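You operate a simulated robot arm through the tools that you are given. There is no shell and no other tool.

Carry out the task below with a simulated robot arm. There is one attempt and no reset: what you move stays moved.

JOB
Set the film wrap machine to 8 rpm, shut its mast door, pull out the red button, then press reset.
Fine: raise the carriage to its mark.

It is judged by the outcome, as a careful person would: the job done as asked, and still so three seconds after it is handed in. It fails if anything else is knocked over, pushed out of place, dropped, spilled or broken.

ROBOT AND FRAMES
A 6-joint arm with a fingered hand, fixed in place. Base frame: the origin is on the floor under the middle of its stand, x ahead of it, y to its left, z up. Lengths are in mm, angles in degrees, forces in N, time in s.
With the tool pointing down near the work surface it reaches from about 240 to 680 mm from the base axis. Its first joint turns from -166.0 to 166.0 degrees. Payload 4 kg.
Tool frame: the origin (TCP) lies between the finger pads and is the grasp point; the fingertips stand 26 mm ahead of it; z points along the fingers, y is the line along which they close. The gripper opens to 148 mm; its body begins 73 mm behind the TCP. The gripper is a hand of 3 fingers: y runs from the thumb to the fingers, the wrist lies at [0, 0, -239] in the tool frame, and closing takes about 1.5 s.
Orientation is that of the tool frame in the base frame, as a unit quaternion [w, x, y, z]. With the fingers straight down and closing along the base's y, the tool's x points along the base's -x, its y along +y and its z along -z.

CONTROLS
- The arm moves only by the tool arm_command. Its argument "plan" is text: rows parted by semicolons, each of 6 numbers parted by spaces: the shift along the base's x, y, z in units of 40 mm (1.0 is 40 mm), then the turn, a rotation vector about the base's x, y, z in units of 8 degrees (1.0 is 8 degrees). In form: dx dy dz ax ay az; .... A call has 1 to 20 rows; each row shifts and turns the commanded pose from where the row before left it. "claw" is the finger opening in mm, from 0 to 148, set as the call begins (left out, the last holds). A call with a number of a shift or a turn outside -1 to 1 is refused whole. A row lasts 0.2 s, in which the tool goes at most 50 mm and 8.6 degrees; a call with a longer step from one row to the next is refused whole, and so is a gripper value outside its range. A pose out of reach is approached as far as the arm can. The call stops where the force on the tool passes 40 N (or 10 N more than at its start, if that is more) or the arm is blocked; 0.2 s more then pass. Each finger travels about 153 mm/s and halts on what it meets, pressing with about 29 N; the grip force reading is that of the motor and also rises with nothing between the fingers. The clock runs only during rows and for 0.2 s after the last one: add rows that do not move to give the fingers time. The reply holds the time, the measured pose of the TCP, the force on the tool along the base axes, the opening and the grip force, in the units named above and with some noise, with the torque about the TCP (base axes, N m) and any sound that the robot's microphone picked up, and new pictures: "views" is both (left out), scene, wrist or none.
- Cameras (640 x 400 px; columns grow to the right, rows downward): "scene" is fixed at [388.7, 646.2, 1730.6]; the picture's right is [-1.00, -0.07, 0.00], its down [-0.06, 0.85, -0.53] and it looks along [0.04, -0.53, -0.85] (base axes); focal length 306 px, centre (320, 200). "wrist" rides on the gripper at [68, -39, -90] in the tool frame; the picture's right is [0.50, 0.87, 0.00], its down [-0.65, 0.38, -0.65] and it looks along [-0.57, 0.33, 0.76] (tool axes); focal length 222 px, centre (320, 200).
- slide_trunk(by): moves the trunk up (or, below 0, down) by that many mm; the arm rides with it, the base frame stays. It gives what a move gives, with no picture.
- set_grasp(shape): the hand has 3 fingers and takes this shape, open, in about a second: jaw (thumb against the fingers, like two jaws); tri (thumb and two fingers); tip (a fingertip pinch); poke (one finger out to press); point (the index stretched); flat (the hand flat); cup (the hand cupped); fist (a fist). The gripper value then closes the fingers along that shape, each until it touches; the sizes above hold for jaw. It gives what a move gives, with no picture.
- measure_at(camera, pixels): for up to 12 pixels [column, row] of the newest picture of that camera ("zoom" is the newest enlarged one), the place [x, y, z] in the base frame of the surface seen there, good to about 2 mm, but the place of the scene camera against the robot may be out by one fixed shift of up to 25 mm in any direction. No time passes.
- inspect(camera, box): a new picture of the part [left, top, right, bottom] of that camera's present view, enlarged. No time passes.
- sign_off(): hands the job in; it is judged then, once.

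Open the gripper and draw the arm clear of the work before you hand the job in, unless the task says otherwise.

The tools are called after ">>>" by a JSON object that holds its "fn" and its "kwargs". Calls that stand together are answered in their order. arm_command: Moves the arm, as the interface text tells. Its arguments: {"type":"object","properties":{"plan":{"type":"string"},"claw":{"type":"number"},"views":{"type":"string","enum":["both","scene","wrist","none"]}},"required":["plan"]} The other tools are called the same way: slide_trunk (by) moves the trunk up or down; set_grasp (shape) gives the hand a shape; measure_at (camera, pixels) gives the place of the surface under pixels of a picture; inspect (camera, box) takes an enlarged picture of a part of a camera's view; sign_off () hands the job in.

At the start:

```text
time_s: 0.0
position: [321.7, 127.6, 1342.0]
tool_rot: [0.001, 0.0, 1.0, 0.0]
contact_force: [0.3, 0.2, 0.5]
ft_torque: [-0.01, 0.02, 0.02]
gripper_width: 147.7
grasp_force: 0.0
shape: jaw
trunk travel left (down, up): [-275.0, 42.0]
```

scene: 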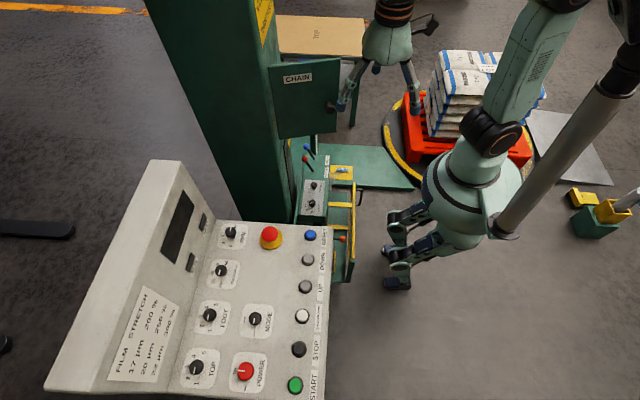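
wrist: 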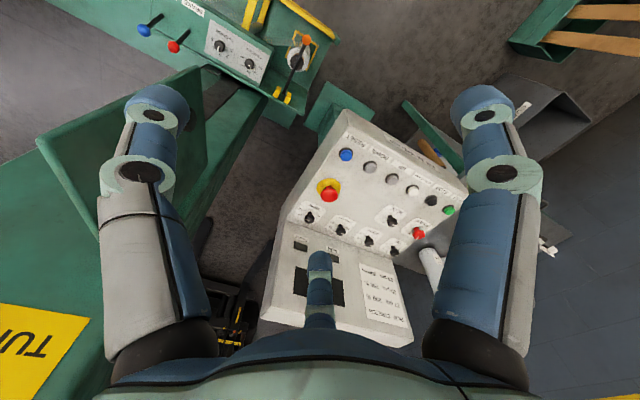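

The scene picture shows the panel at lower left (knobs, red mushroom button at about (270,236), blue reset at (310,236)), and the mast door "CHAIN" at (305,95). I'll enlarge several parts to read the labels.

>>> {"fn": "inspect", "kwargs": {"camera": "scene", "box": [180, 210, 340, 310]}}

>>> {"fn": "inspect", "kwargs": {"camera": "scene", "box": [180, 300, 340, 400]}}

>>> {"fn": "inspect", "kwargs": {"camera": "scene", "box": [260, 130, 400, 280]}}

>>> {"fn": "inspect", "kwargs": {"camera": "scene", "box": [230, 30, 390, 150]}}

>>> {"fn": "inspect", "kwargs": {"camera": "wrist", "box": [260, 100, 480, 340]}}

>>> {"fn": "inspect", "kwargs": {"camera": "wrist", "box": [120, 0, 340, 130]}}

```text
4.00 times, centred on (260, 260) of scene
```

zoom: 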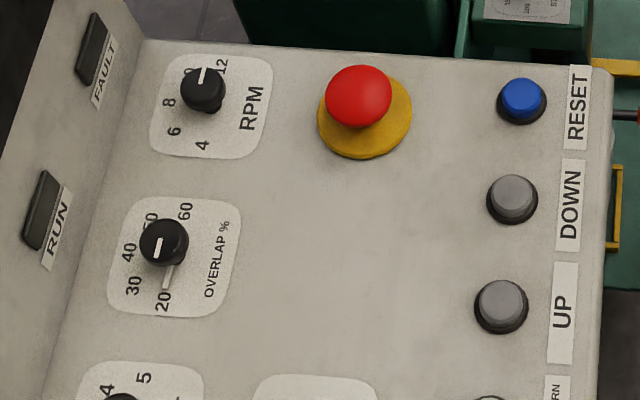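

```text
4.00 times, centred on (260, 350) of scene
```

zoom: 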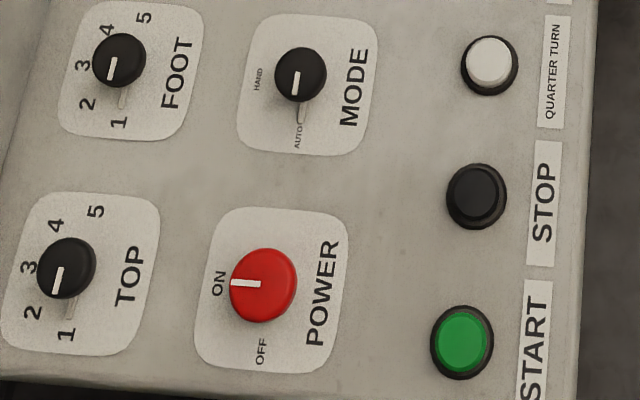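

```text
2.67 times, centred on (330, 205) of scene
```

zoom: 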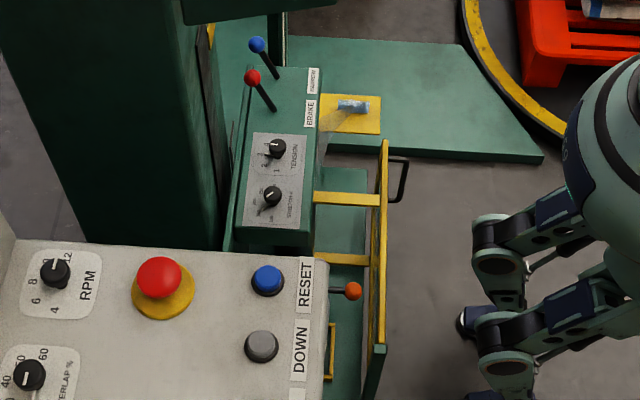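

```text
3.33 times, centred on (310, 90) of scene
```

zoom: 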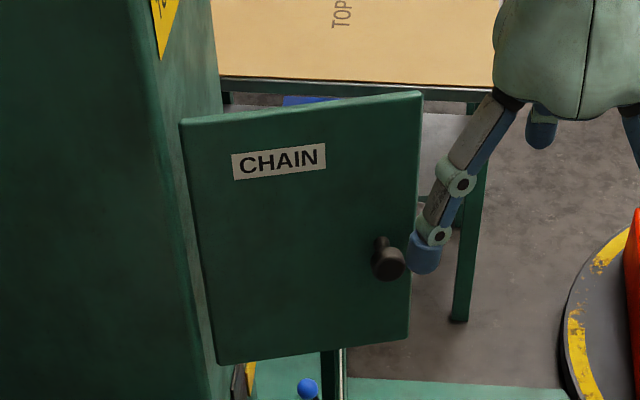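

```text
1.67 times, centred on (370, 220) of wrist
```

zoom: 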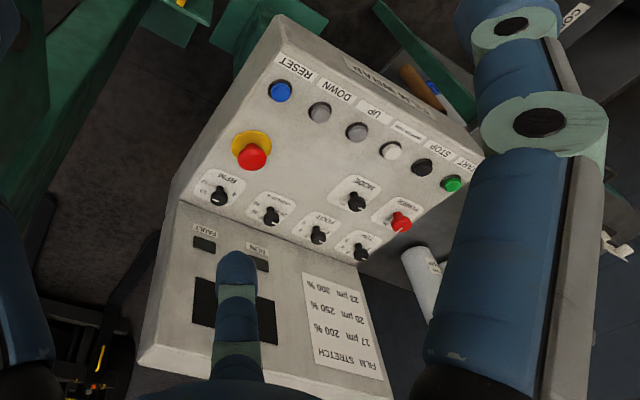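

```text
2.91 times, centred on (230, 65) of wrist
```

zoom: 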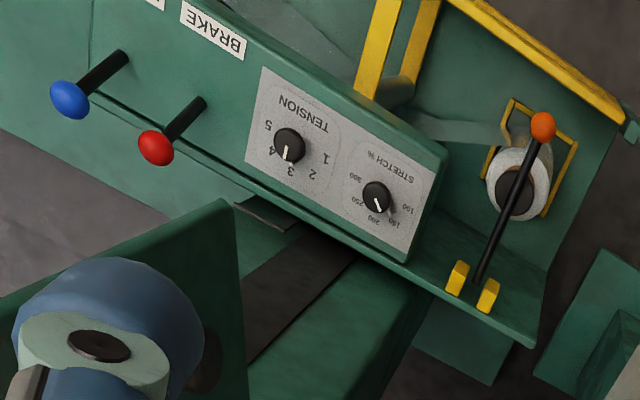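

The pictures show the RPM knob at (232,232) pointing near 10, the red button on its yellow collar at (270,236), and the carriage with levers near (320,185). I'll measure places on the panel, door and carriage.

>>> {"fn": "measure_at", "kwargs": {"camera": "scene", "pixels": [[231, 232], [238, 246], [269, 233], [270, 248], [310, 235], [308, 260], [305, 287], [302, 316], [298, 349], [295, 385], [250, 265], [290, 265]]}}

>>> {"fn": "measure_at", "kwargs": {"camera": "scene", "pixels": [[276, 66], [340, 60], [338, 132], [283, 138], [327, 107], [333, 107], [300, 120], [255, 100], [270, 190], [230, 190], [306, 147], [304, 158]]}}

>>> {"fn": "measure_at", "kwargs": {"camera": "wrist", "pixels": [[346, 154], [370, 166], [392, 178], [329, 195], [326, 184], [309, 217], [341, 229], [370, 240], [392, 221], [412, 190], [418, 233], [380, 200]]}}

```text
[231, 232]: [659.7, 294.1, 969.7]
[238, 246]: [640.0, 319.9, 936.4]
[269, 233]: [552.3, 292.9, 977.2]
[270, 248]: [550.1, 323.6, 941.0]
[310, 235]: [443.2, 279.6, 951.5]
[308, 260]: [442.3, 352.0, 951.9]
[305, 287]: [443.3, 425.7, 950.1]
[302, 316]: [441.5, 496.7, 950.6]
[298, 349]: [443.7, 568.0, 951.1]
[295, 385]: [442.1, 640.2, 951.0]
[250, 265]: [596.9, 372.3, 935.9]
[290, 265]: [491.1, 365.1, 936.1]
```

```text
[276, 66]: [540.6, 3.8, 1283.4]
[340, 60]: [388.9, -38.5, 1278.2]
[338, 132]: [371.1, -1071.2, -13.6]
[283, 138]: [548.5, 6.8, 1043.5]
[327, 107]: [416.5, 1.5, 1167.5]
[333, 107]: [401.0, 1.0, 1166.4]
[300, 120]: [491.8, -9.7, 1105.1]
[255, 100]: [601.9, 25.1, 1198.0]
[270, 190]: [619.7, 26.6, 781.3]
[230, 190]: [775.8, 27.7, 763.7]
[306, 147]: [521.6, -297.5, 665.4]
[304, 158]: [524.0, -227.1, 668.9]
```

```text
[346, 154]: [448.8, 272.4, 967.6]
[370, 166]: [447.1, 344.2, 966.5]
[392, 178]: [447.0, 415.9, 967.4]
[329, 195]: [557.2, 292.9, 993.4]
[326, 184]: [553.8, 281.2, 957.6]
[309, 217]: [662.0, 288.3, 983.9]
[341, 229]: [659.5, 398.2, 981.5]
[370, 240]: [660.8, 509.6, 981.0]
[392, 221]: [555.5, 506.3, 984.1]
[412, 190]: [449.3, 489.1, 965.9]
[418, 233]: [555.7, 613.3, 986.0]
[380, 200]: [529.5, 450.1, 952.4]
```

The wrist and scene measurements differ by about (+5,-8,+15), which I'll take as the scene camera's shift. Now I measure the carriage, the door in the wrist view, and the obstacle on the right of the scene picture (470,190).

>>> {"fn": "measure_at", "kwargs": {"camera": "wrist", "pixels": [[145, 30], [174, 46], [219, 46], [250, 63], [306, 40], [265, 75], [288, 95], [215, 140], [60, 160], [190, 90], [240, 100], [290, 10]]}}

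>>> {"fn": "measure_at", "kwargs": {"camera": "scene", "pixels": [[475, 190], [400, 250], [395, 283], [550, 130], [440, 240], [355, 205], [340, 172], [313, 190], [325, 185], [300, 210], [320, 212], [375, 165]]}}

>>> {"fn": "measure_at", "kwargs": {"camera": "scene", "pixels": [[265, 15], [300, 78], [160, 20], [240, 20], [225, 215], [330, 205], [345, 238], [190, 10], [335, 178], [410, 100], [345, 105], [320, 220]]}}

>>> {"fn": "inspect", "kwargs": {"camera": "wrist", "box": [0, 0, 320, 200]}}

>>> {"fn": "inspect", "kwargs": {"camera": "scene", "box": [130, 0, 400, 170]}}

```text
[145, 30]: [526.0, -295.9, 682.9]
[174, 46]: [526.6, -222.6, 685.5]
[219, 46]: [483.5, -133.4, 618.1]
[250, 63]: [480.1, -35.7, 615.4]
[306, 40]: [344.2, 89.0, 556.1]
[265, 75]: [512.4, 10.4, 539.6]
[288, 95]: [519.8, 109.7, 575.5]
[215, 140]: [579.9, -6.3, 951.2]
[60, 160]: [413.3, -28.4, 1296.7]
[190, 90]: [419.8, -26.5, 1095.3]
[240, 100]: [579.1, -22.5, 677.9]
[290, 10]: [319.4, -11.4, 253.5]
```

```text
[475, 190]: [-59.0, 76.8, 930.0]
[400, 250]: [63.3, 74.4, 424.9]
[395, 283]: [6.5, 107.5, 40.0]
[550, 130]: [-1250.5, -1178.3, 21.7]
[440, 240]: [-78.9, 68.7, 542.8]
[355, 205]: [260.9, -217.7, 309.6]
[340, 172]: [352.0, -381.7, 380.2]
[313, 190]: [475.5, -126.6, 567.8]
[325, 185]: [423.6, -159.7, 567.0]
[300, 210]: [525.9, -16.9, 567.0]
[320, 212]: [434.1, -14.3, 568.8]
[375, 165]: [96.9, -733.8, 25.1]
```

```text
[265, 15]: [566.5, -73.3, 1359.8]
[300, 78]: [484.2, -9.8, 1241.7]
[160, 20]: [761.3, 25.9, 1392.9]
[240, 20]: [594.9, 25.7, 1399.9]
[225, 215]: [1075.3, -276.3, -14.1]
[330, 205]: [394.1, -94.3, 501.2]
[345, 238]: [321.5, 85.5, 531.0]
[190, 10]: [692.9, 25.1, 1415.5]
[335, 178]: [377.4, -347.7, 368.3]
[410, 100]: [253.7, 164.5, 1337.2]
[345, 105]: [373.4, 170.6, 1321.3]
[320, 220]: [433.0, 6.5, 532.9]
```

```text
2.00 times, centred on (160, 100) of wrist
```

zoom: 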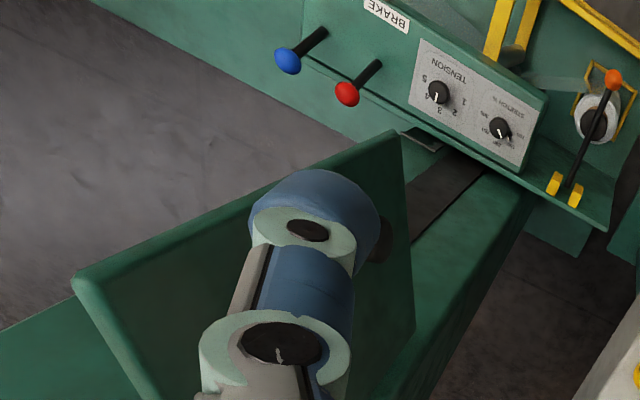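

```text
2.35 times, centred on (265, 85) of scene
```

zoom: 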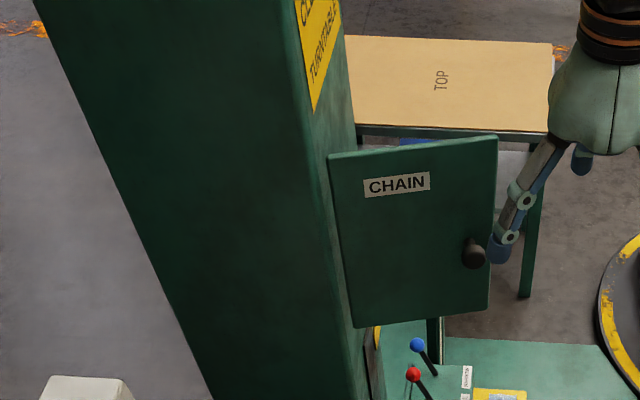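

In the zoom there's something yellow and grey on the mast face near scene (290,150), which could be the carriage's height mark. I enlarge it.

>>> {"fn": "inspect", "kwargs": {"camera": "scene", "box": [265, 130, 345, 180]}}

>>> {"fn": "inspect", "kwargs": {"camera": "wrist", "box": [180, 50, 280, 130]}}

>>> {"fn": "inspect", "kwargs": {"camera": "scene", "box": [220, 220, 250, 245]}}

```text
8.00 times, centred on (305, 155) of scene
```

zoom: 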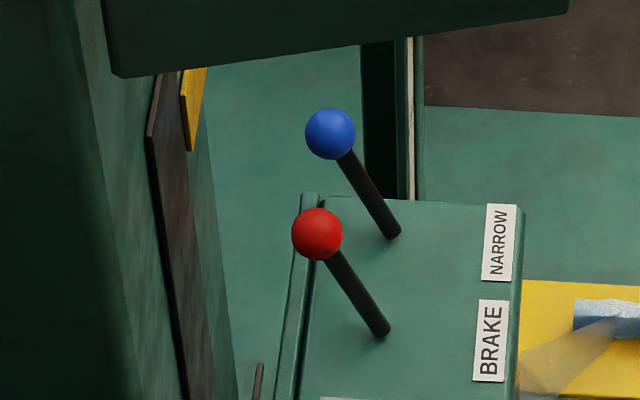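

```text
5.00 times, centred on (230, 90) of wrist
```

zoom: 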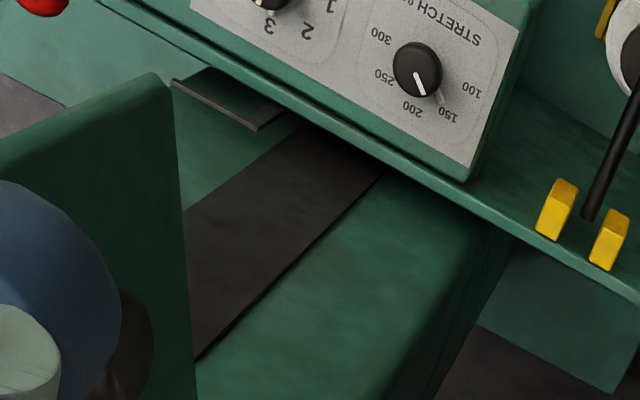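

```text
16.00 times, centred on (235, 232) of scene
```

zoom: 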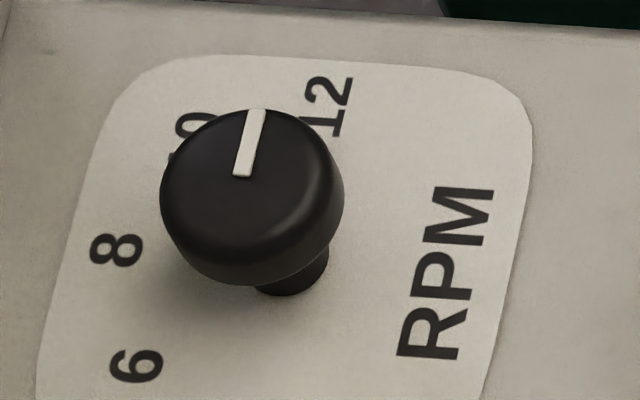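

The RPM pointer now sits between 10 and 12. I measure the label positions and the knob in this newest enlarged picture to get the dial's angles.

>>> {"fn": "measure_at", "kwargs": {"camera": "zoom", "pixels": [[137, 365], [117, 250], [180, 135], [330, 105], [243, 170], [258, 115], [250, 195], [290, 290], [205, 235], [325, 200], [430, 270], [60, 80]]}}

>>> {"fn": "inspect", "kwargs": {"camera": "wrist", "box": [290, 195, 330, 235]}}

>>> {"fn": "inspect", "kwargs": {"camera": "scene", "box": [210, 220, 260, 255]}}

```text
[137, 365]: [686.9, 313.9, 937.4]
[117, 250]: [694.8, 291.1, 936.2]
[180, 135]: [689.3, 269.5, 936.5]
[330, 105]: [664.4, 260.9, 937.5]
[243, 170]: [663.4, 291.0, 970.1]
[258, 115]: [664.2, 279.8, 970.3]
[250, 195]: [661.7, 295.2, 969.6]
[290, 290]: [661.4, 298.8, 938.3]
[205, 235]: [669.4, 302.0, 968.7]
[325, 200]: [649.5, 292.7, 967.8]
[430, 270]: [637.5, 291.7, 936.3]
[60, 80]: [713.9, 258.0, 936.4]
```

```text
10.00 times, centred on (310, 215) of wrist
```

zoom: 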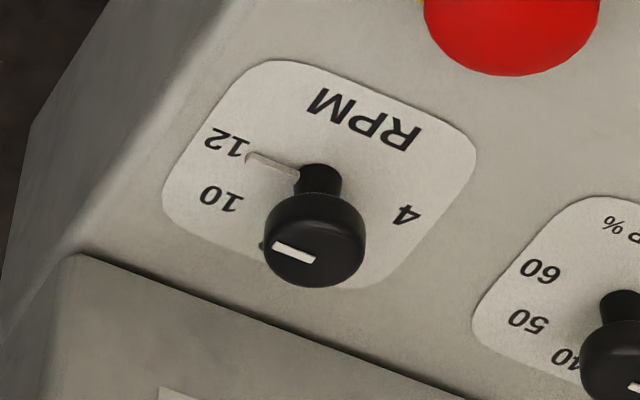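

```text
11.43 times, centred on (235, 238) of scene
```

zoom: 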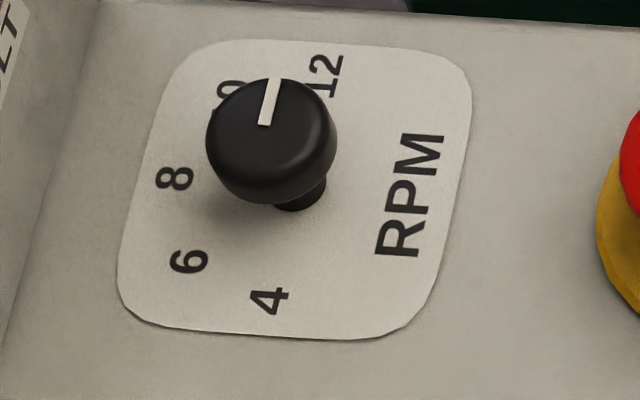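

The dial runs about 40° per label with 8 pointing along +x, and the pointer now aims at 12, so I'll need about +80° about z. I measure the arm's own joints to understand the reach.

>>> {"fn": "measure_at", "kwargs": {"camera": "scene", "pixels": [[395, 8], [390, 40], [512, 60], [490, 135], [560, 3], [632, 85], [590, 115], [620, 20], [505, 232], [480, 160], [550, 50], [500, 180]]}}

>>> {"fn": "inspect", "kwargs": {"camera": "scene", "box": [340, 0, 640, 300]}}

```text
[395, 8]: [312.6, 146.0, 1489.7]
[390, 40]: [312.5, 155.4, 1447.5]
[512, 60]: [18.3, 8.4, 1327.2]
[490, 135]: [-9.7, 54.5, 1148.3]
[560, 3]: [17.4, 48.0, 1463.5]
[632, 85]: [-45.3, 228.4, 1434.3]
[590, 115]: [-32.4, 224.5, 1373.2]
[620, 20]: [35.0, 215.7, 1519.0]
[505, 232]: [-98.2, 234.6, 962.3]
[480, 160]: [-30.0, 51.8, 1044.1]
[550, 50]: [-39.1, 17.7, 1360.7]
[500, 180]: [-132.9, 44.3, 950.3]
```

```text
1.33 times, centred on (490, 150) of scene
```

zoom: 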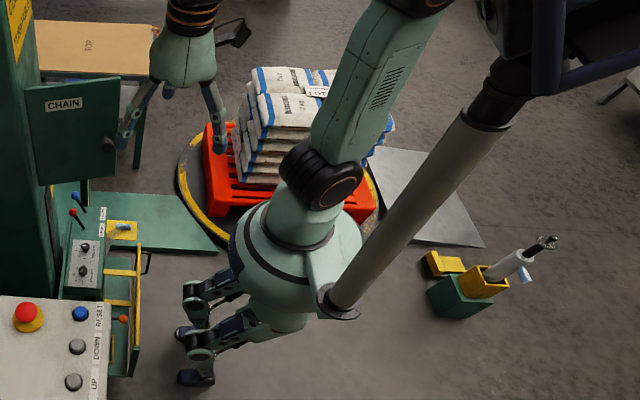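

The shoulder axis is near the origin at z≈1165, so the RPM knob (r≈722) needs the tool tilted outward. I measure the sloped back of the panel to keep clear of it.

>>> {"fn": "measure_at", "kwargs": {"camera": "scene", "pixels": [[180, 165], [160, 162], [210, 225], [200, 220], [190, 200], [178, 225], [150, 200], [130, 330], [185, 345], [213, 222], [325, 240], [325, 300]]}}

```text
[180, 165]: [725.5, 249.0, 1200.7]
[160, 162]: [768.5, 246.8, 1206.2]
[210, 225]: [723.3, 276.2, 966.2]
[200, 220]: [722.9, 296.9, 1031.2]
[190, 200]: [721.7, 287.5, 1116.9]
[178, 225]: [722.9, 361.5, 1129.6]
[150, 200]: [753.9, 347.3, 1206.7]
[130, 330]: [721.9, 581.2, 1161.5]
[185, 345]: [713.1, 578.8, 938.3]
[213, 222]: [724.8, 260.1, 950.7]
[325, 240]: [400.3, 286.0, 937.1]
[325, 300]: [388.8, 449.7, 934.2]
```

The back wall stands at x≈728 (scene + shift), with the RPM knob at about (662,288) and the panel surface at z≈952. I move the hand up and over toward the knob, twisted -25° and tilted 24° outward, with the fingers part closed.

>>> {"fn": "arm_command", "kwargs": {"plan": "0.5 1 0 0 0 -0.78; 0.5 1 0 0 0 -0.78; 0.5 1 0 0 0 -0.78; 0.5 1 0 0 0 -0.78; 1 0 -0.3 -0.4226 -0.9063 0; 1 0 -0.3 -0.4226 -0.9063 0; 1 0 -0.3 -0.4226 -0.9063 0; 1 0 -0.5 0 0 0; 1 0 -0.5 0 0 0; 1 0 -0.5 0 0 0; 0 0 0 0 0 0", "claw": 70}}

```text
time_s: 2.4
position: [613.0, 285.2, 1233.9]
tool_rot: [0.203, 0.211, 0.955, -0.045]
contact_force: [-0.3, -0.1, -0.6]
ft_torque: [-0.02, 0.05, -0.02]
gripper_width: 70.4
grasp_force: 0.1
shape: jaw
out of reach, approached as far as the arm can: row 10
trunk travel left (down, up): [-275.0, 42.0]
```

scene: 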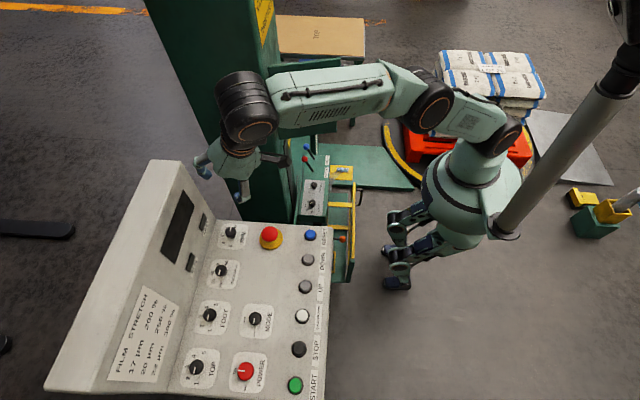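
wrist: 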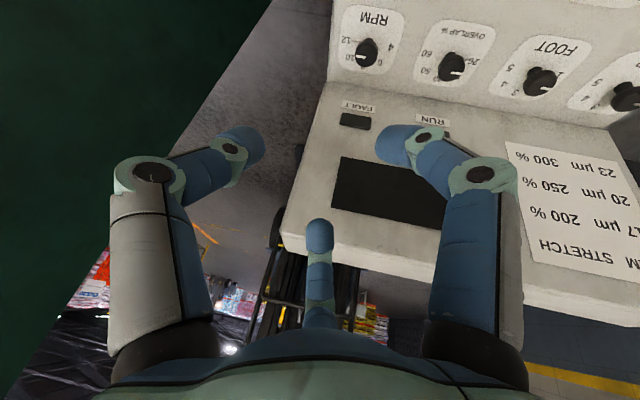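

The arm stopped at its reach limit at z=1234 because the wrist is still high; the fingers hang clear of the panel. I go straight down, where there is more reach.

>>> {"fn": "arm_command", "kwargs": {"plan": "0 0 -1 0 0 0; 0 0 -1 0 0 0; 0 0 -1 0 0 0; 0 0 0 0 0 0"}}

```text
time_s: 3.4
position: [612.8, 281.2, 1114.1]
tool_rot: [0.203, 0.212, 0.955, -0.046]
contact_force: [-0.8, -0.1, 0.5]
ft_torque: [0.02, 0.01, 0.02]
gripper_width: 70.2
grasp_force: 0.0
shape: jaw
trunk travel left (down, up): [-275.0, 42.0]
```

scene: 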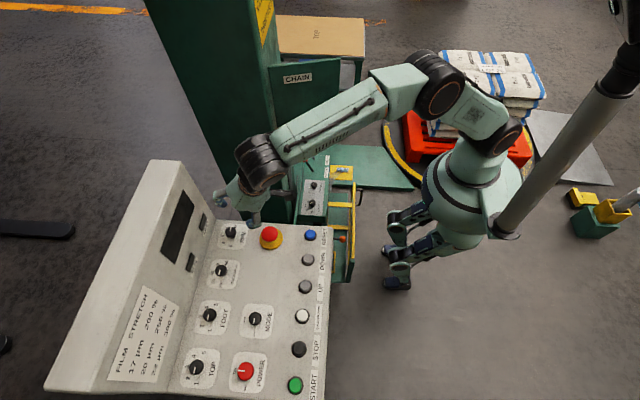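
wrist: 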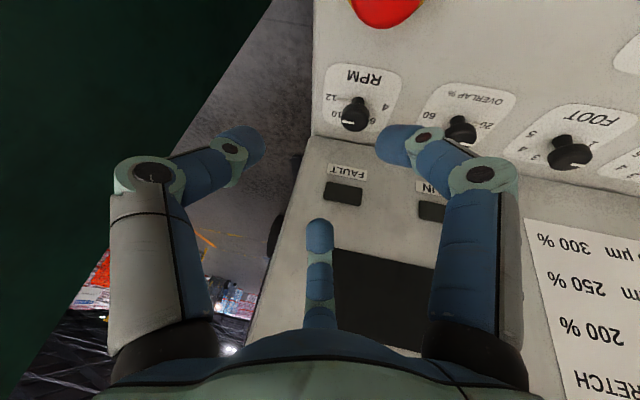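

The hand is now at z=1114 with the RPM knob at (355,112) of the wrist picture. I enlarge and measure it from the wrist camera for accurate placement.

>>> {"fn": "inspect", "kwargs": {"camera": "wrist", "box": [310, 60, 410, 140]}}

>>> {"fn": "measure_at", "kwargs": {"camera": "wrist", "pixels": [[331, 97], [385, 107], [365, 80], [355, 122], [348, 121], [355, 115], [340, 112], [370, 114], [355, 130], [385, 10]]}}

```text
5.00 times, centred on (360, 100) of wrist
```

zoom: 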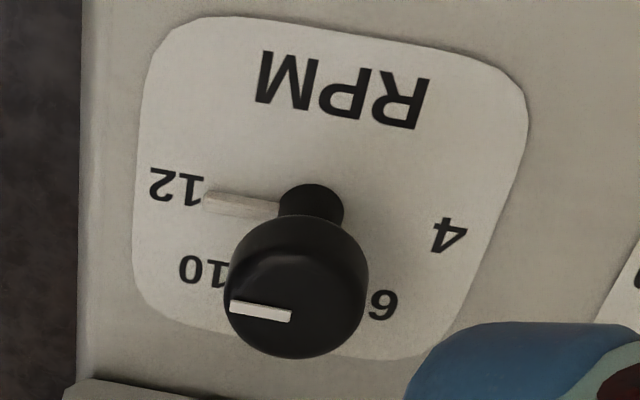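

```text
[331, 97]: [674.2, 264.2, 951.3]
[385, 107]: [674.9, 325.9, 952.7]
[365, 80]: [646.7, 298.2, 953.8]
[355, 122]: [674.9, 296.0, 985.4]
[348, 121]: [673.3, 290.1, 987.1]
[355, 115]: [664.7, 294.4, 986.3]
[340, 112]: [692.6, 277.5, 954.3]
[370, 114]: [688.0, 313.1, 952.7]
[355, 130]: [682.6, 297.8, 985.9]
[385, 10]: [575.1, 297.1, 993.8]
```

I measure the knob cap's rim and the labels finely in the enlarged picture, since the earlier estimates differ by several mm.

>>> {"fn": "measure_at", "kwargs": {"camera": "zoom", "pixels": [[230, 290], [362, 290], [300, 352], [295, 262], [232, 307], [290, 315], [177, 187], [448, 236], [203, 270], [383, 305], [212, 200], [312, 190]]}}

>>> {"fn": "measure_at", "kwargs": {"camera": "scene", "pixels": [[231, 232], [225, 230], [238, 231], [232, 227], [269, 233], [310, 235], [308, 260], [220, 271], [245, 371], [256, 319]]}}

>>> {"fn": "inspect", "kwargs": {"camera": "wrist", "box": [340, 0, 480, 60]}}

```text
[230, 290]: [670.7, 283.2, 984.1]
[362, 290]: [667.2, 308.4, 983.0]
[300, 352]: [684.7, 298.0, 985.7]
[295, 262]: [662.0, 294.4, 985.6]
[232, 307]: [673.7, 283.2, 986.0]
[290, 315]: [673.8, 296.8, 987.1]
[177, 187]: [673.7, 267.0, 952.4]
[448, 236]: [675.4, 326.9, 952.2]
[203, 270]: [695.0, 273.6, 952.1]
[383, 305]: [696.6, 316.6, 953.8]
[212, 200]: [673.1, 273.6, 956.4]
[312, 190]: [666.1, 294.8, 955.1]
```

```text
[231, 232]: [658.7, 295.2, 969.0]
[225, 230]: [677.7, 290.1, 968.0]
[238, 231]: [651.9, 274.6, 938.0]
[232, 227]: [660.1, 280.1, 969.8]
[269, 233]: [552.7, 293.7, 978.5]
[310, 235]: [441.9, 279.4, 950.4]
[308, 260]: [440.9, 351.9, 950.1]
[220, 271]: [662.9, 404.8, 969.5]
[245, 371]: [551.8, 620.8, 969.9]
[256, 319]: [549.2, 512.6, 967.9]
```

```text
4.57 times, centred on (410, 30) of wrist
```

zoom: 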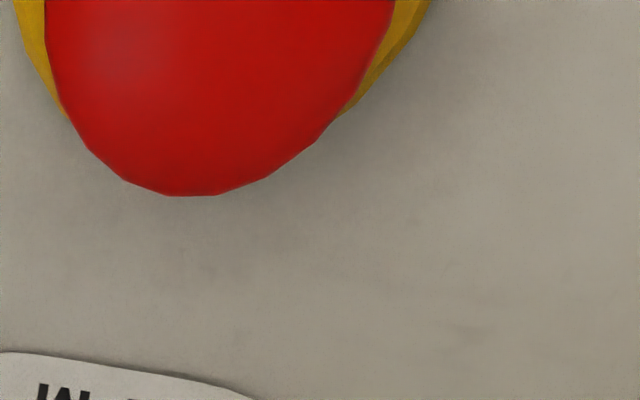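

The wrist measurements here disagree with the earlier ones by ~13 mm in y, so the arm may not have been settled. I hold still for a moment and measure again.

>>> {"fn": "arm_command", "kwargs": {"plan": "0 0 0 0 0 0; 0 0 0 0 0 0; 0 0 0 0 0 0"}}

>>> {"fn": "inspect", "kwargs": {"camera": "wrist", "box": [310, 60, 410, 140]}}

>>> {"fn": "measure_at", "kwargs": {"camera": "zoom", "pixels": [[230, 290], [362, 290], [300, 352], [295, 262], [232, 307], [290, 315], [177, 187], [448, 236], [203, 270], [383, 305], [212, 200], [312, 190]]}}

```text
time_s: 4.2
position: [611.7, 282.0, 1114.9]
tool_rot: [0.203, 0.212, 0.955, -0.045]
contact_force: [-0.7, 0.5, -1.3]
ft_torque: [0.0, 0.01, 0.0]
gripper_width: 70.3
grasp_force: 0.0
shape: jaw
trunk travel left (down, up): [-275.0, 42.0]
```

scene: 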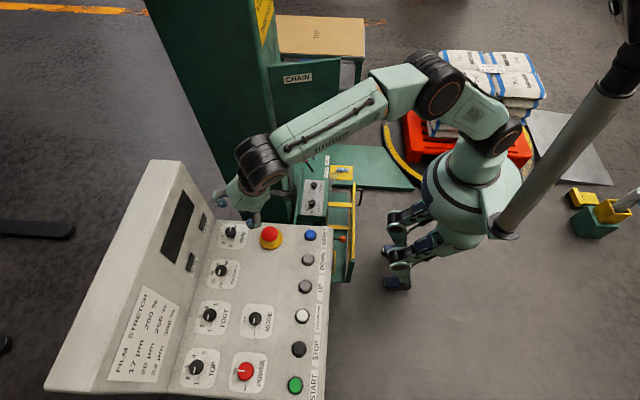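
wrist: 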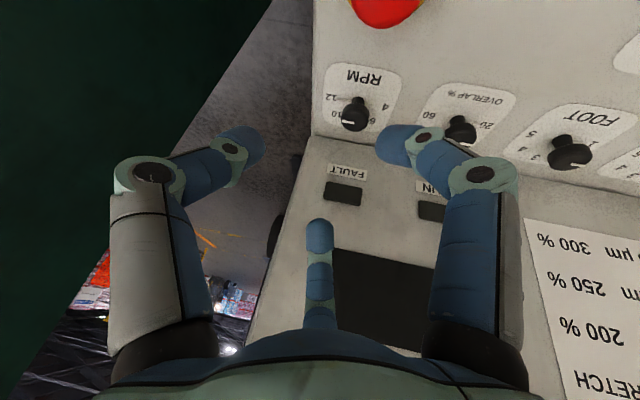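

```text
5.00 times, centred on (360, 100) of wrist
```

zoom: 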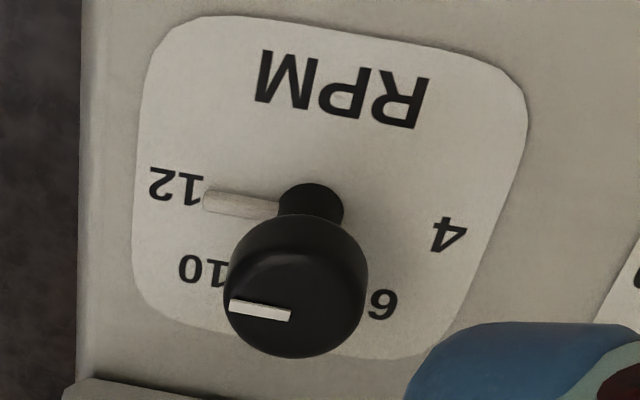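

```text
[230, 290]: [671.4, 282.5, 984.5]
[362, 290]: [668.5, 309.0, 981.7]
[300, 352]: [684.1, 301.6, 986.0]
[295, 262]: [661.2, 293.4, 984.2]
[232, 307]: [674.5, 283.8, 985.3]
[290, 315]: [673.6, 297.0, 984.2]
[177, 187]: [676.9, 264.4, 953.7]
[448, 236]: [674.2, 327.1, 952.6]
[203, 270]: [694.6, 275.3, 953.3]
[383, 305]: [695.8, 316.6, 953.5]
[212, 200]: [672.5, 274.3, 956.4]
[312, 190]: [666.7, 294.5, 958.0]
```

The knob reads consistently at about (671,296), top z 985, with 12 at about 83° and 8 near 0°. Before grasping, I measure where the three fingertips sit relative to the TCP, since the two fingers look spread apart.

>>> {"fn": "measure_at", "kwargs": {"camera": "wrist", "pixels": [[245, 140], [230, 150], [390, 140], [410, 145], [320, 228], [320, 245], [318, 310], [150, 172], [480, 175], [425, 137], [320, 275]]}}

>>> {"fn": "inspect", "kwargs": {"camera": "wrist", "box": [100, 100, 560, 388]}}

>>> {"fn": "inspect", "kwargs": {"camera": "scene", "box": [195, 130, 315, 250]}}

```text
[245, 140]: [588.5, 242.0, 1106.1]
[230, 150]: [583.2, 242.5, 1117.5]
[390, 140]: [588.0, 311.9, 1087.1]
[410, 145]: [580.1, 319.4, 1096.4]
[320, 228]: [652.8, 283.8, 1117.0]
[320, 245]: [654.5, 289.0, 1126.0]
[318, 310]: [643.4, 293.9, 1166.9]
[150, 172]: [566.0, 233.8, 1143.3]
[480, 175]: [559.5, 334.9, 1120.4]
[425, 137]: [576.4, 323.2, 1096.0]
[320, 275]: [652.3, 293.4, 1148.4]
```

```text
1.39 times, centred on (330, 244) of wrist
```

zoom: 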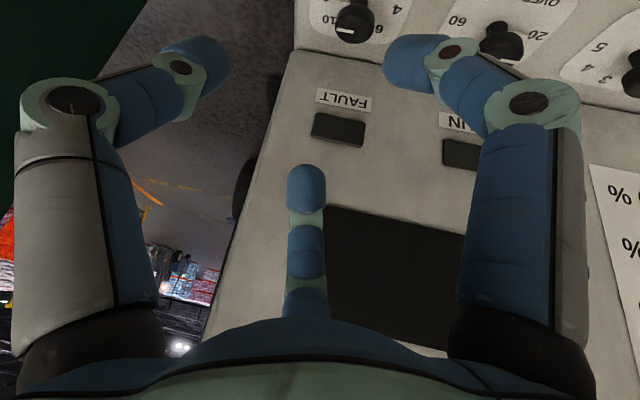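

```text
3.33 times, centred on (255, 190) of scene
```

zoom: 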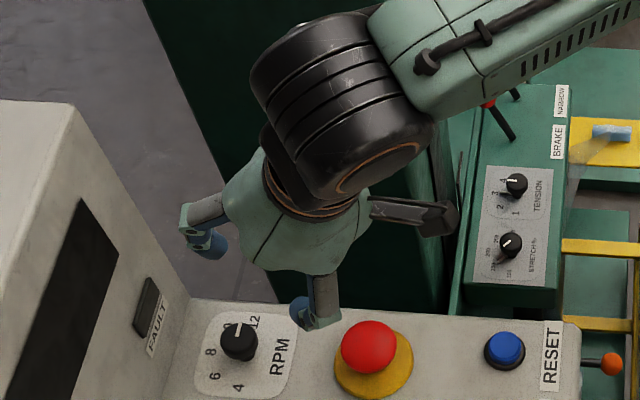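

The thumb tip sits at tool (0,-46) and the two fingers at about (±35,+19), so in jaw shape they'd straddle a 27 mm knob. I try the fingertip pinch shape here, well clear of everything, and look.

>>> {"fn": "set_grasp", "kwargs": {"shape": "tip"}}

>>> {"fn": "arm_command", "kwargs": {"plan": "0 0 0 0 0 0"}}

```text
time_s: 5.1
position: [612.8, 281.9, 1114.9]
tool_rot: [0.202, 0.211, 0.955, -0.045]
contact_force: [0.1, 0.4, 0.2]
ft_torque: [-0.02, -0.01, -0.01]
gripper_width: 147.9
grasp_force: 0.0
shape: tip
trunk travel left (down, up): [-275.0, 42.0]
```

```text
time_s: 5.5
position: [613.4, 282.4, 1114.1]
tool_rot: [0.203, 0.212, 0.955, -0.045]
contact_force: [-0.5, -0.2, 0.8]
ft_torque: [-0.01, -0.02, 0.0]
gripper_width: 148.1
grasp_force: 0.0
shape: tip
trunk travel left (down, up): [-275.0, 42.0]
```

scene: 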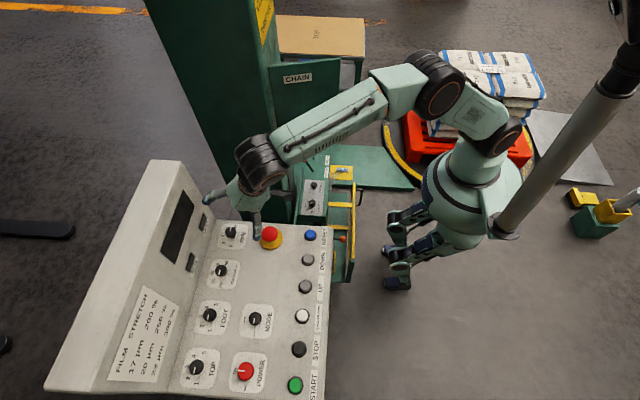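
wrist: 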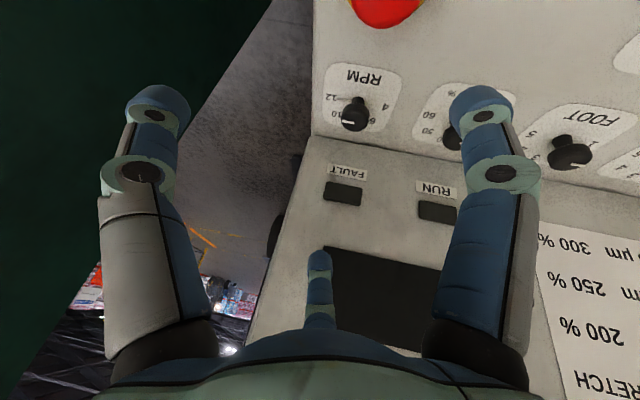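

The open tip shape looks the same as jaw, so I partly close it to see where the fingertips meet.

>>> {"fn": "arm_command", "kwargs": {"plan": "0 0 0 0 0 0; 0 0 0 0 0 0; 0 0 0 0 0 0; 0 0 0 0 0 0; 0 0 0 0 0 0; 0 0 0 0 0 0", "claw": 45}}

>>> {"fn": "inspect", "kwargs": {"camera": "wrist", "box": [100, 100, 560, 388]}}

```text
time_s: 6.9
position: [612.8, 283.3, 1114.7]
tool_rot: [0.203, 0.212, 0.955, -0.045]
contact_force: [-0.3, -0.1, 0.5]
ft_torque: [0.03, -0.03, 0.02]
gripper_width: 45.5
grasp_force: 0.1
shape: tip
trunk travel left (down, up): [-275.0, 42.0]
```

scene: 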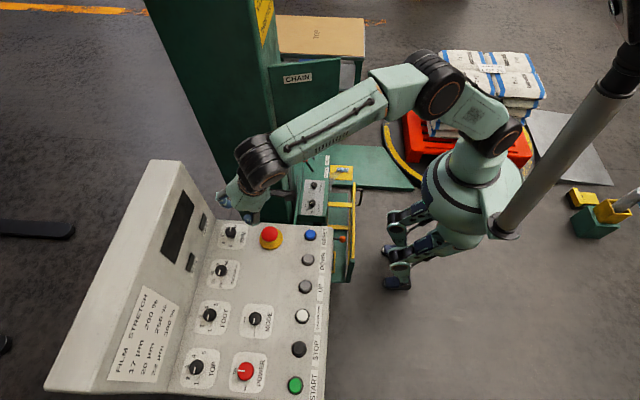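
wrist: 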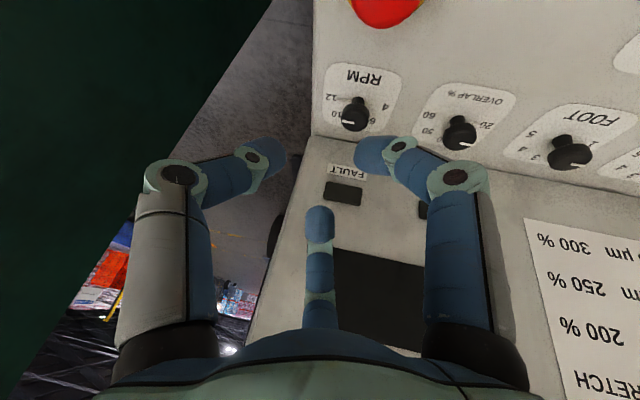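

```text
1.39 times, centred on (330, 244) of wrist
```

zoom: 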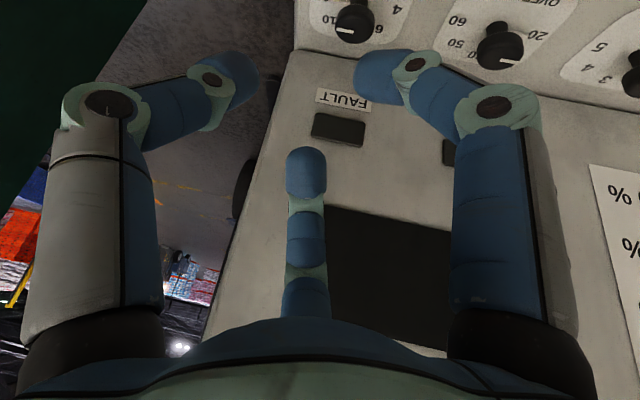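

I measure the fingertips at this 45 mm opening to see whether the fingers converge on the TCP.

>>> {"fn": "measure_at", "kwargs": {"camera": "wrist", "pixels": [[270, 142], [280, 155], [255, 150], [362, 140], [362, 160], [375, 150], [320, 212], [320, 235], [310, 220], [330, 220], [320, 315], [440, 300]]}}

```text
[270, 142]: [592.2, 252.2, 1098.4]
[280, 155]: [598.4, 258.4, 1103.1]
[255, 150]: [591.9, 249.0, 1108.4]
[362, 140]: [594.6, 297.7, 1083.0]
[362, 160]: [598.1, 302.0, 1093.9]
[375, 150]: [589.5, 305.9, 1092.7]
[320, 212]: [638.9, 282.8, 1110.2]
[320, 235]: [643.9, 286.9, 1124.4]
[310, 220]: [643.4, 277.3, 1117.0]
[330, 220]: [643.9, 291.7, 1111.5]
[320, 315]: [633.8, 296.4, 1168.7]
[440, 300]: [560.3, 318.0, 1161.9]
```

The three fingers converge on the TCP like a chuck, so the knob can be gripped centrally. I'll turn in two bites of about 41°, keeping the fingers away from the back wall: first yaw to azimuth +8° and go to above the knob.

>>> {"fn": "arm_command", "kwargs": {"plan": "0.29 0.065 -0.3 0 0 0.825; 0.29 0.065 -0.3 0 0 0.825; 0.29 0.065 -0.3 0 0 0.825; 0.29 0.065 -0.3 0 0 0.825; 0.29 0.065 -0.3 0 0 0.825; 0 0 0 0 0 0; 0 0 0 0 0 0", "claw": 50}}

>>> {"fn": "inspect", "kwargs": {"camera": "wrist", "box": [200, 50, 440, 200]}}

>>> {"fn": "inspect", "kwargs": {"camera": "scene", "box": [195, 140, 315, 260]}}

```text
time_s: 8.5
position: [671.5, 296.6, 1054.1]
tool_rot: [0.208, -0.069, 0.976, 0.014]
contact_force: [-0.4, -0.2, 0.3]
ft_torque: [0.02, 0.01, 0.0]
gripper_width: 49.7
grasp_force: 0.1
shape: tip
trunk travel left (down, up): [-275.0, 42.0]
```

scene: 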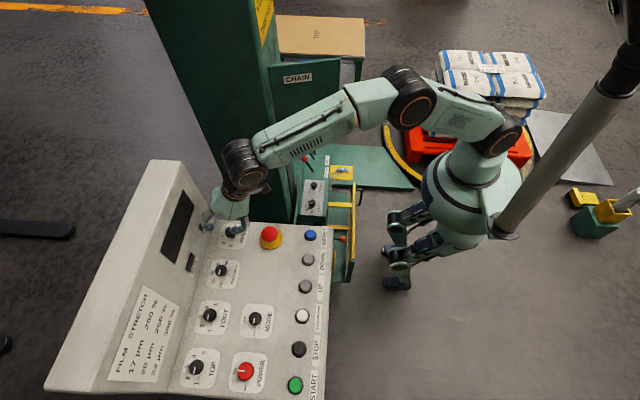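
wrist: 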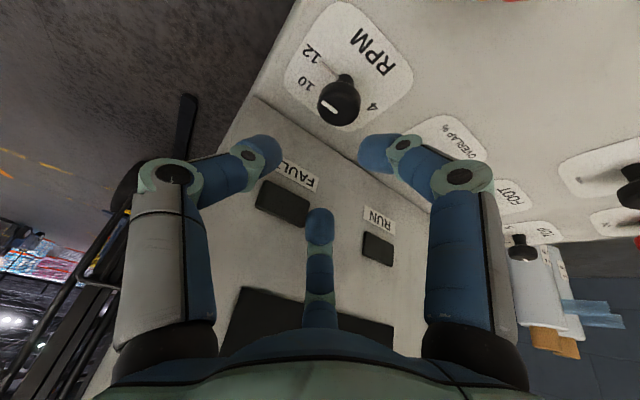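

```text
2.67 times, centred on (320, 125) of wrist
```

zoom: 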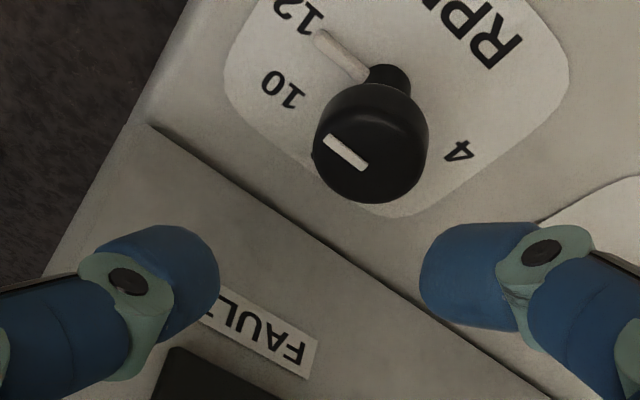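

```text
3.33 times, centred on (255, 200) of scene
```

zoom: 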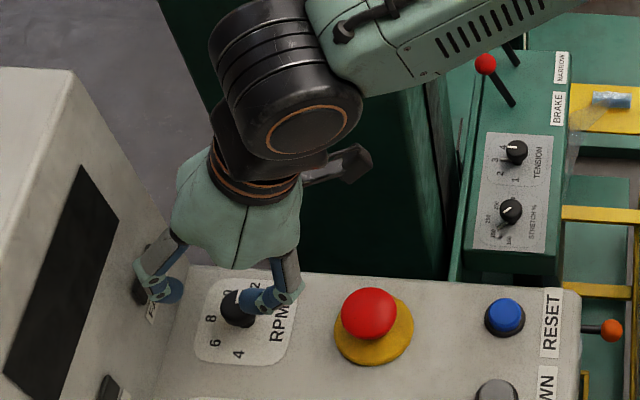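

The hand is above the knob; in the wrist picture the cap spans (318–360, 80–126). I measure it and the labels again from this closer distance.

>>> {"fn": "measure_at", "kwargs": {"camera": "wrist", "pixels": [[320, 106], [358, 103], [337, 123], [342, 98], [322, 103], [334, 111], [372, 107], [306, 85], [306, 50], [319, 67], [330, 190], [400, 100]]}}

>>> {"fn": "measure_at", "kwargs": {"camera": "wrist", "pixels": [[265, 148], [280, 155], [370, 150], [362, 160], [320, 215], [330, 222], [350, 200], [290, 200]]}}

```text
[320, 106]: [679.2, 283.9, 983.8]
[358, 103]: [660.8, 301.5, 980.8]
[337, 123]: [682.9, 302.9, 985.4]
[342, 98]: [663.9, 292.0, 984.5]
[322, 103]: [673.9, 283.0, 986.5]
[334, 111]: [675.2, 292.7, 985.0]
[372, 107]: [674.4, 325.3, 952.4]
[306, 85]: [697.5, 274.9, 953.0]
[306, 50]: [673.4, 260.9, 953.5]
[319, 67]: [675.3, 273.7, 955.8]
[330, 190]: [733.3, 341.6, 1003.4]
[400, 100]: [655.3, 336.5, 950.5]
```

```text
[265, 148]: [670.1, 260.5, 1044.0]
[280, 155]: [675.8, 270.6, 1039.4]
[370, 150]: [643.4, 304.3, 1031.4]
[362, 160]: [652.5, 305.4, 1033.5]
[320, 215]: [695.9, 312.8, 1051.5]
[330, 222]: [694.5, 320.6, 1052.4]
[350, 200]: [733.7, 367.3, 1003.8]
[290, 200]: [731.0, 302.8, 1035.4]
```

Fitting the rim points puts the knob axis at (672,295), radius 13, with the pointer at about 82° (on 12). I descend to z≈991, offset for the tilt, with the fingers open 50 around the cap.

>>> {"fn": "arm_command", "kwargs": {"plan": "-0.035 -0.016 -0.4 0 0 0; -0.035 -0.016 -0.4 0 0 0; -0.035 -0.016 -0.4 0 0 0; -0.035 -0.016 -0.375 0 0 0; 0 0 0 0 0 0"}}

>>> {"fn": "inspect", "kwargs": {"camera": "scene", "box": [195, 160, 295, 260]}}

>>> {"fn": "inspect", "kwargs": {"camera": "wrist", "box": [200, 80, 440, 260]}}

```text
time_s: 9.7
position: [666.0, 293.8, 991.0]
tool_rot: [0.207, -0.068, 0.976, 0.014]
contact_force: [-0.4, -0.8, 0.2]
ft_torque: [-0.02, -0.01, 0.01]
gripper_width: 49.8
grasp_force: 0.1
shape: tip
trunk travel left (down, up): [-275.0, 42.0]
```

scene: 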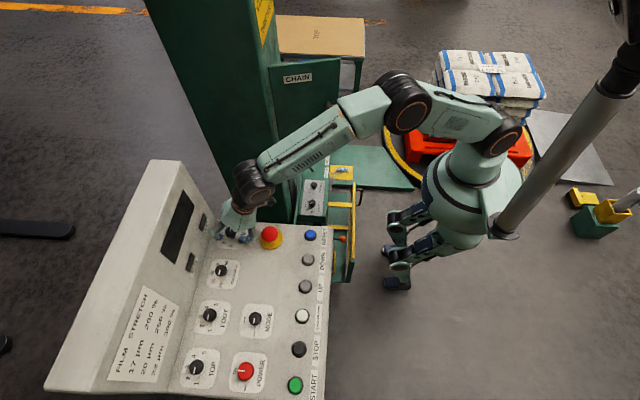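
wrist: 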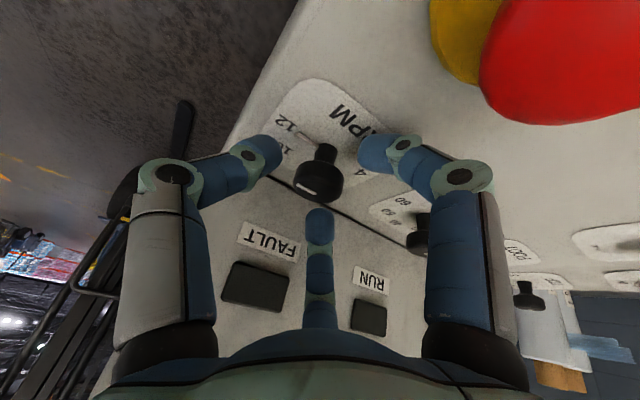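

```text
4.00 times, centred on (245, 210) of scene
```

zoom: 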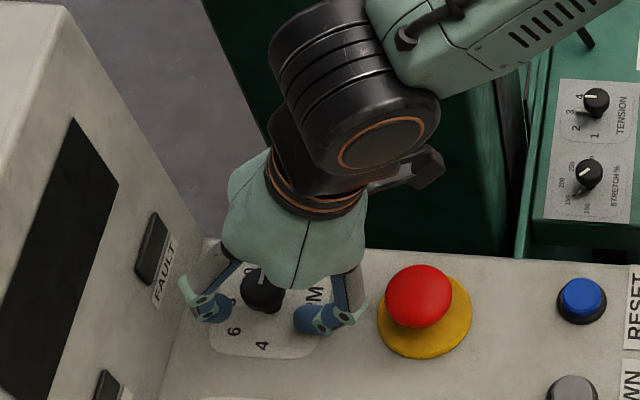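

```text
2.22 times, centred on (320, 170) of wrist
```

zoom: 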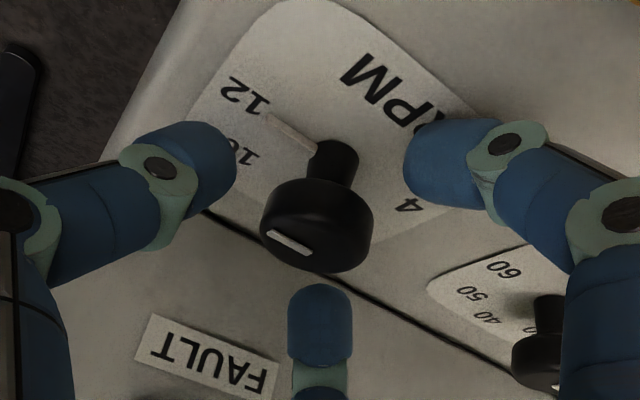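

The cap sits between the three fingertips at wrist (318,175) with no contact force. I check the right knuckle's clearance to the red button before closing.

>>> {"fn": "measure_at", "kwargs": {"camera": "wrist", "pixels": [[490, 172], [492, 185], [500, 220], [482, 90], [500, 60], [450, 60], [160, 200], [322, 300]]}}

>>> {"fn": "arm_command", "kwargs": {"plan": "0 0 0 0 0 0; 0 0 0 0 0 0; 0 0 0 0 0 0; 0 0 0 0 0 0; 0 0 0 0 0 0", "claw": 15}}

>>> {"fn": "inspect", "kwargs": {"camera": "wrist", "box": [200, 80, 440, 260]}}

```text
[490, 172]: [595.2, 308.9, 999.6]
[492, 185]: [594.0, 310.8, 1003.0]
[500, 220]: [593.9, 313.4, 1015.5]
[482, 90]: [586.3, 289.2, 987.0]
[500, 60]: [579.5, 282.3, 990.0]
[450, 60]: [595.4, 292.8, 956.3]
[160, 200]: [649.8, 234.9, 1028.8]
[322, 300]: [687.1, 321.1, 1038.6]
```

```text
time_s: 10.9
position: [666.7, 292.7, 991.6]
tool_rot: [0.207, -0.068, 0.976, 0.015]
contact_force: [4.8, -2.1, -4.0]
ft_torque: [-0.2, -0.13, -0.01]
gripper_width: 21.7
grasp_force: 28.8
shape: tip
trunk travel left (down, up): [-275.0, 42.0]
```

scene: 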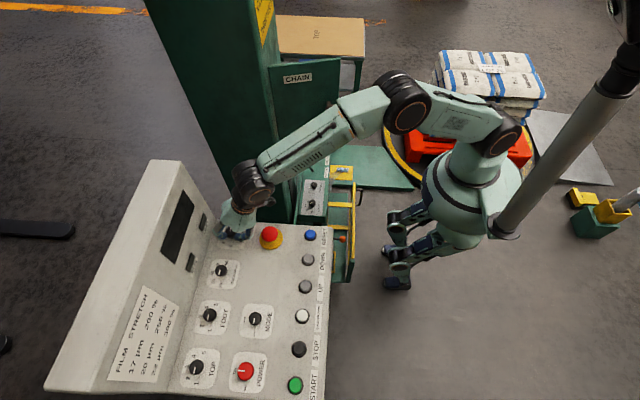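
wrist: 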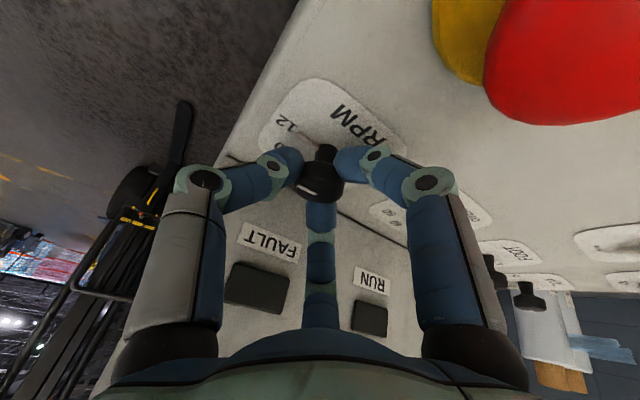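

```text
2.22 times, centred on (320, 170) of wrist
```

zoom: 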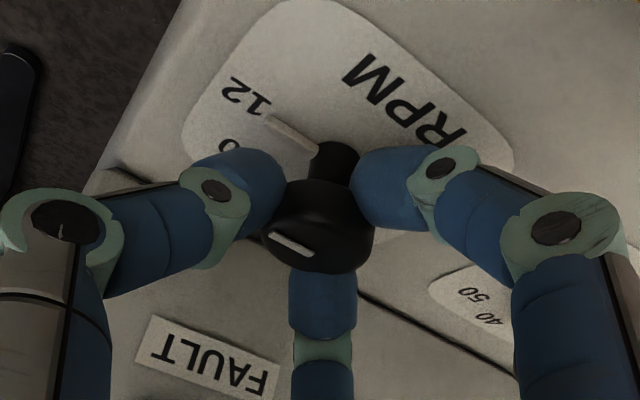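

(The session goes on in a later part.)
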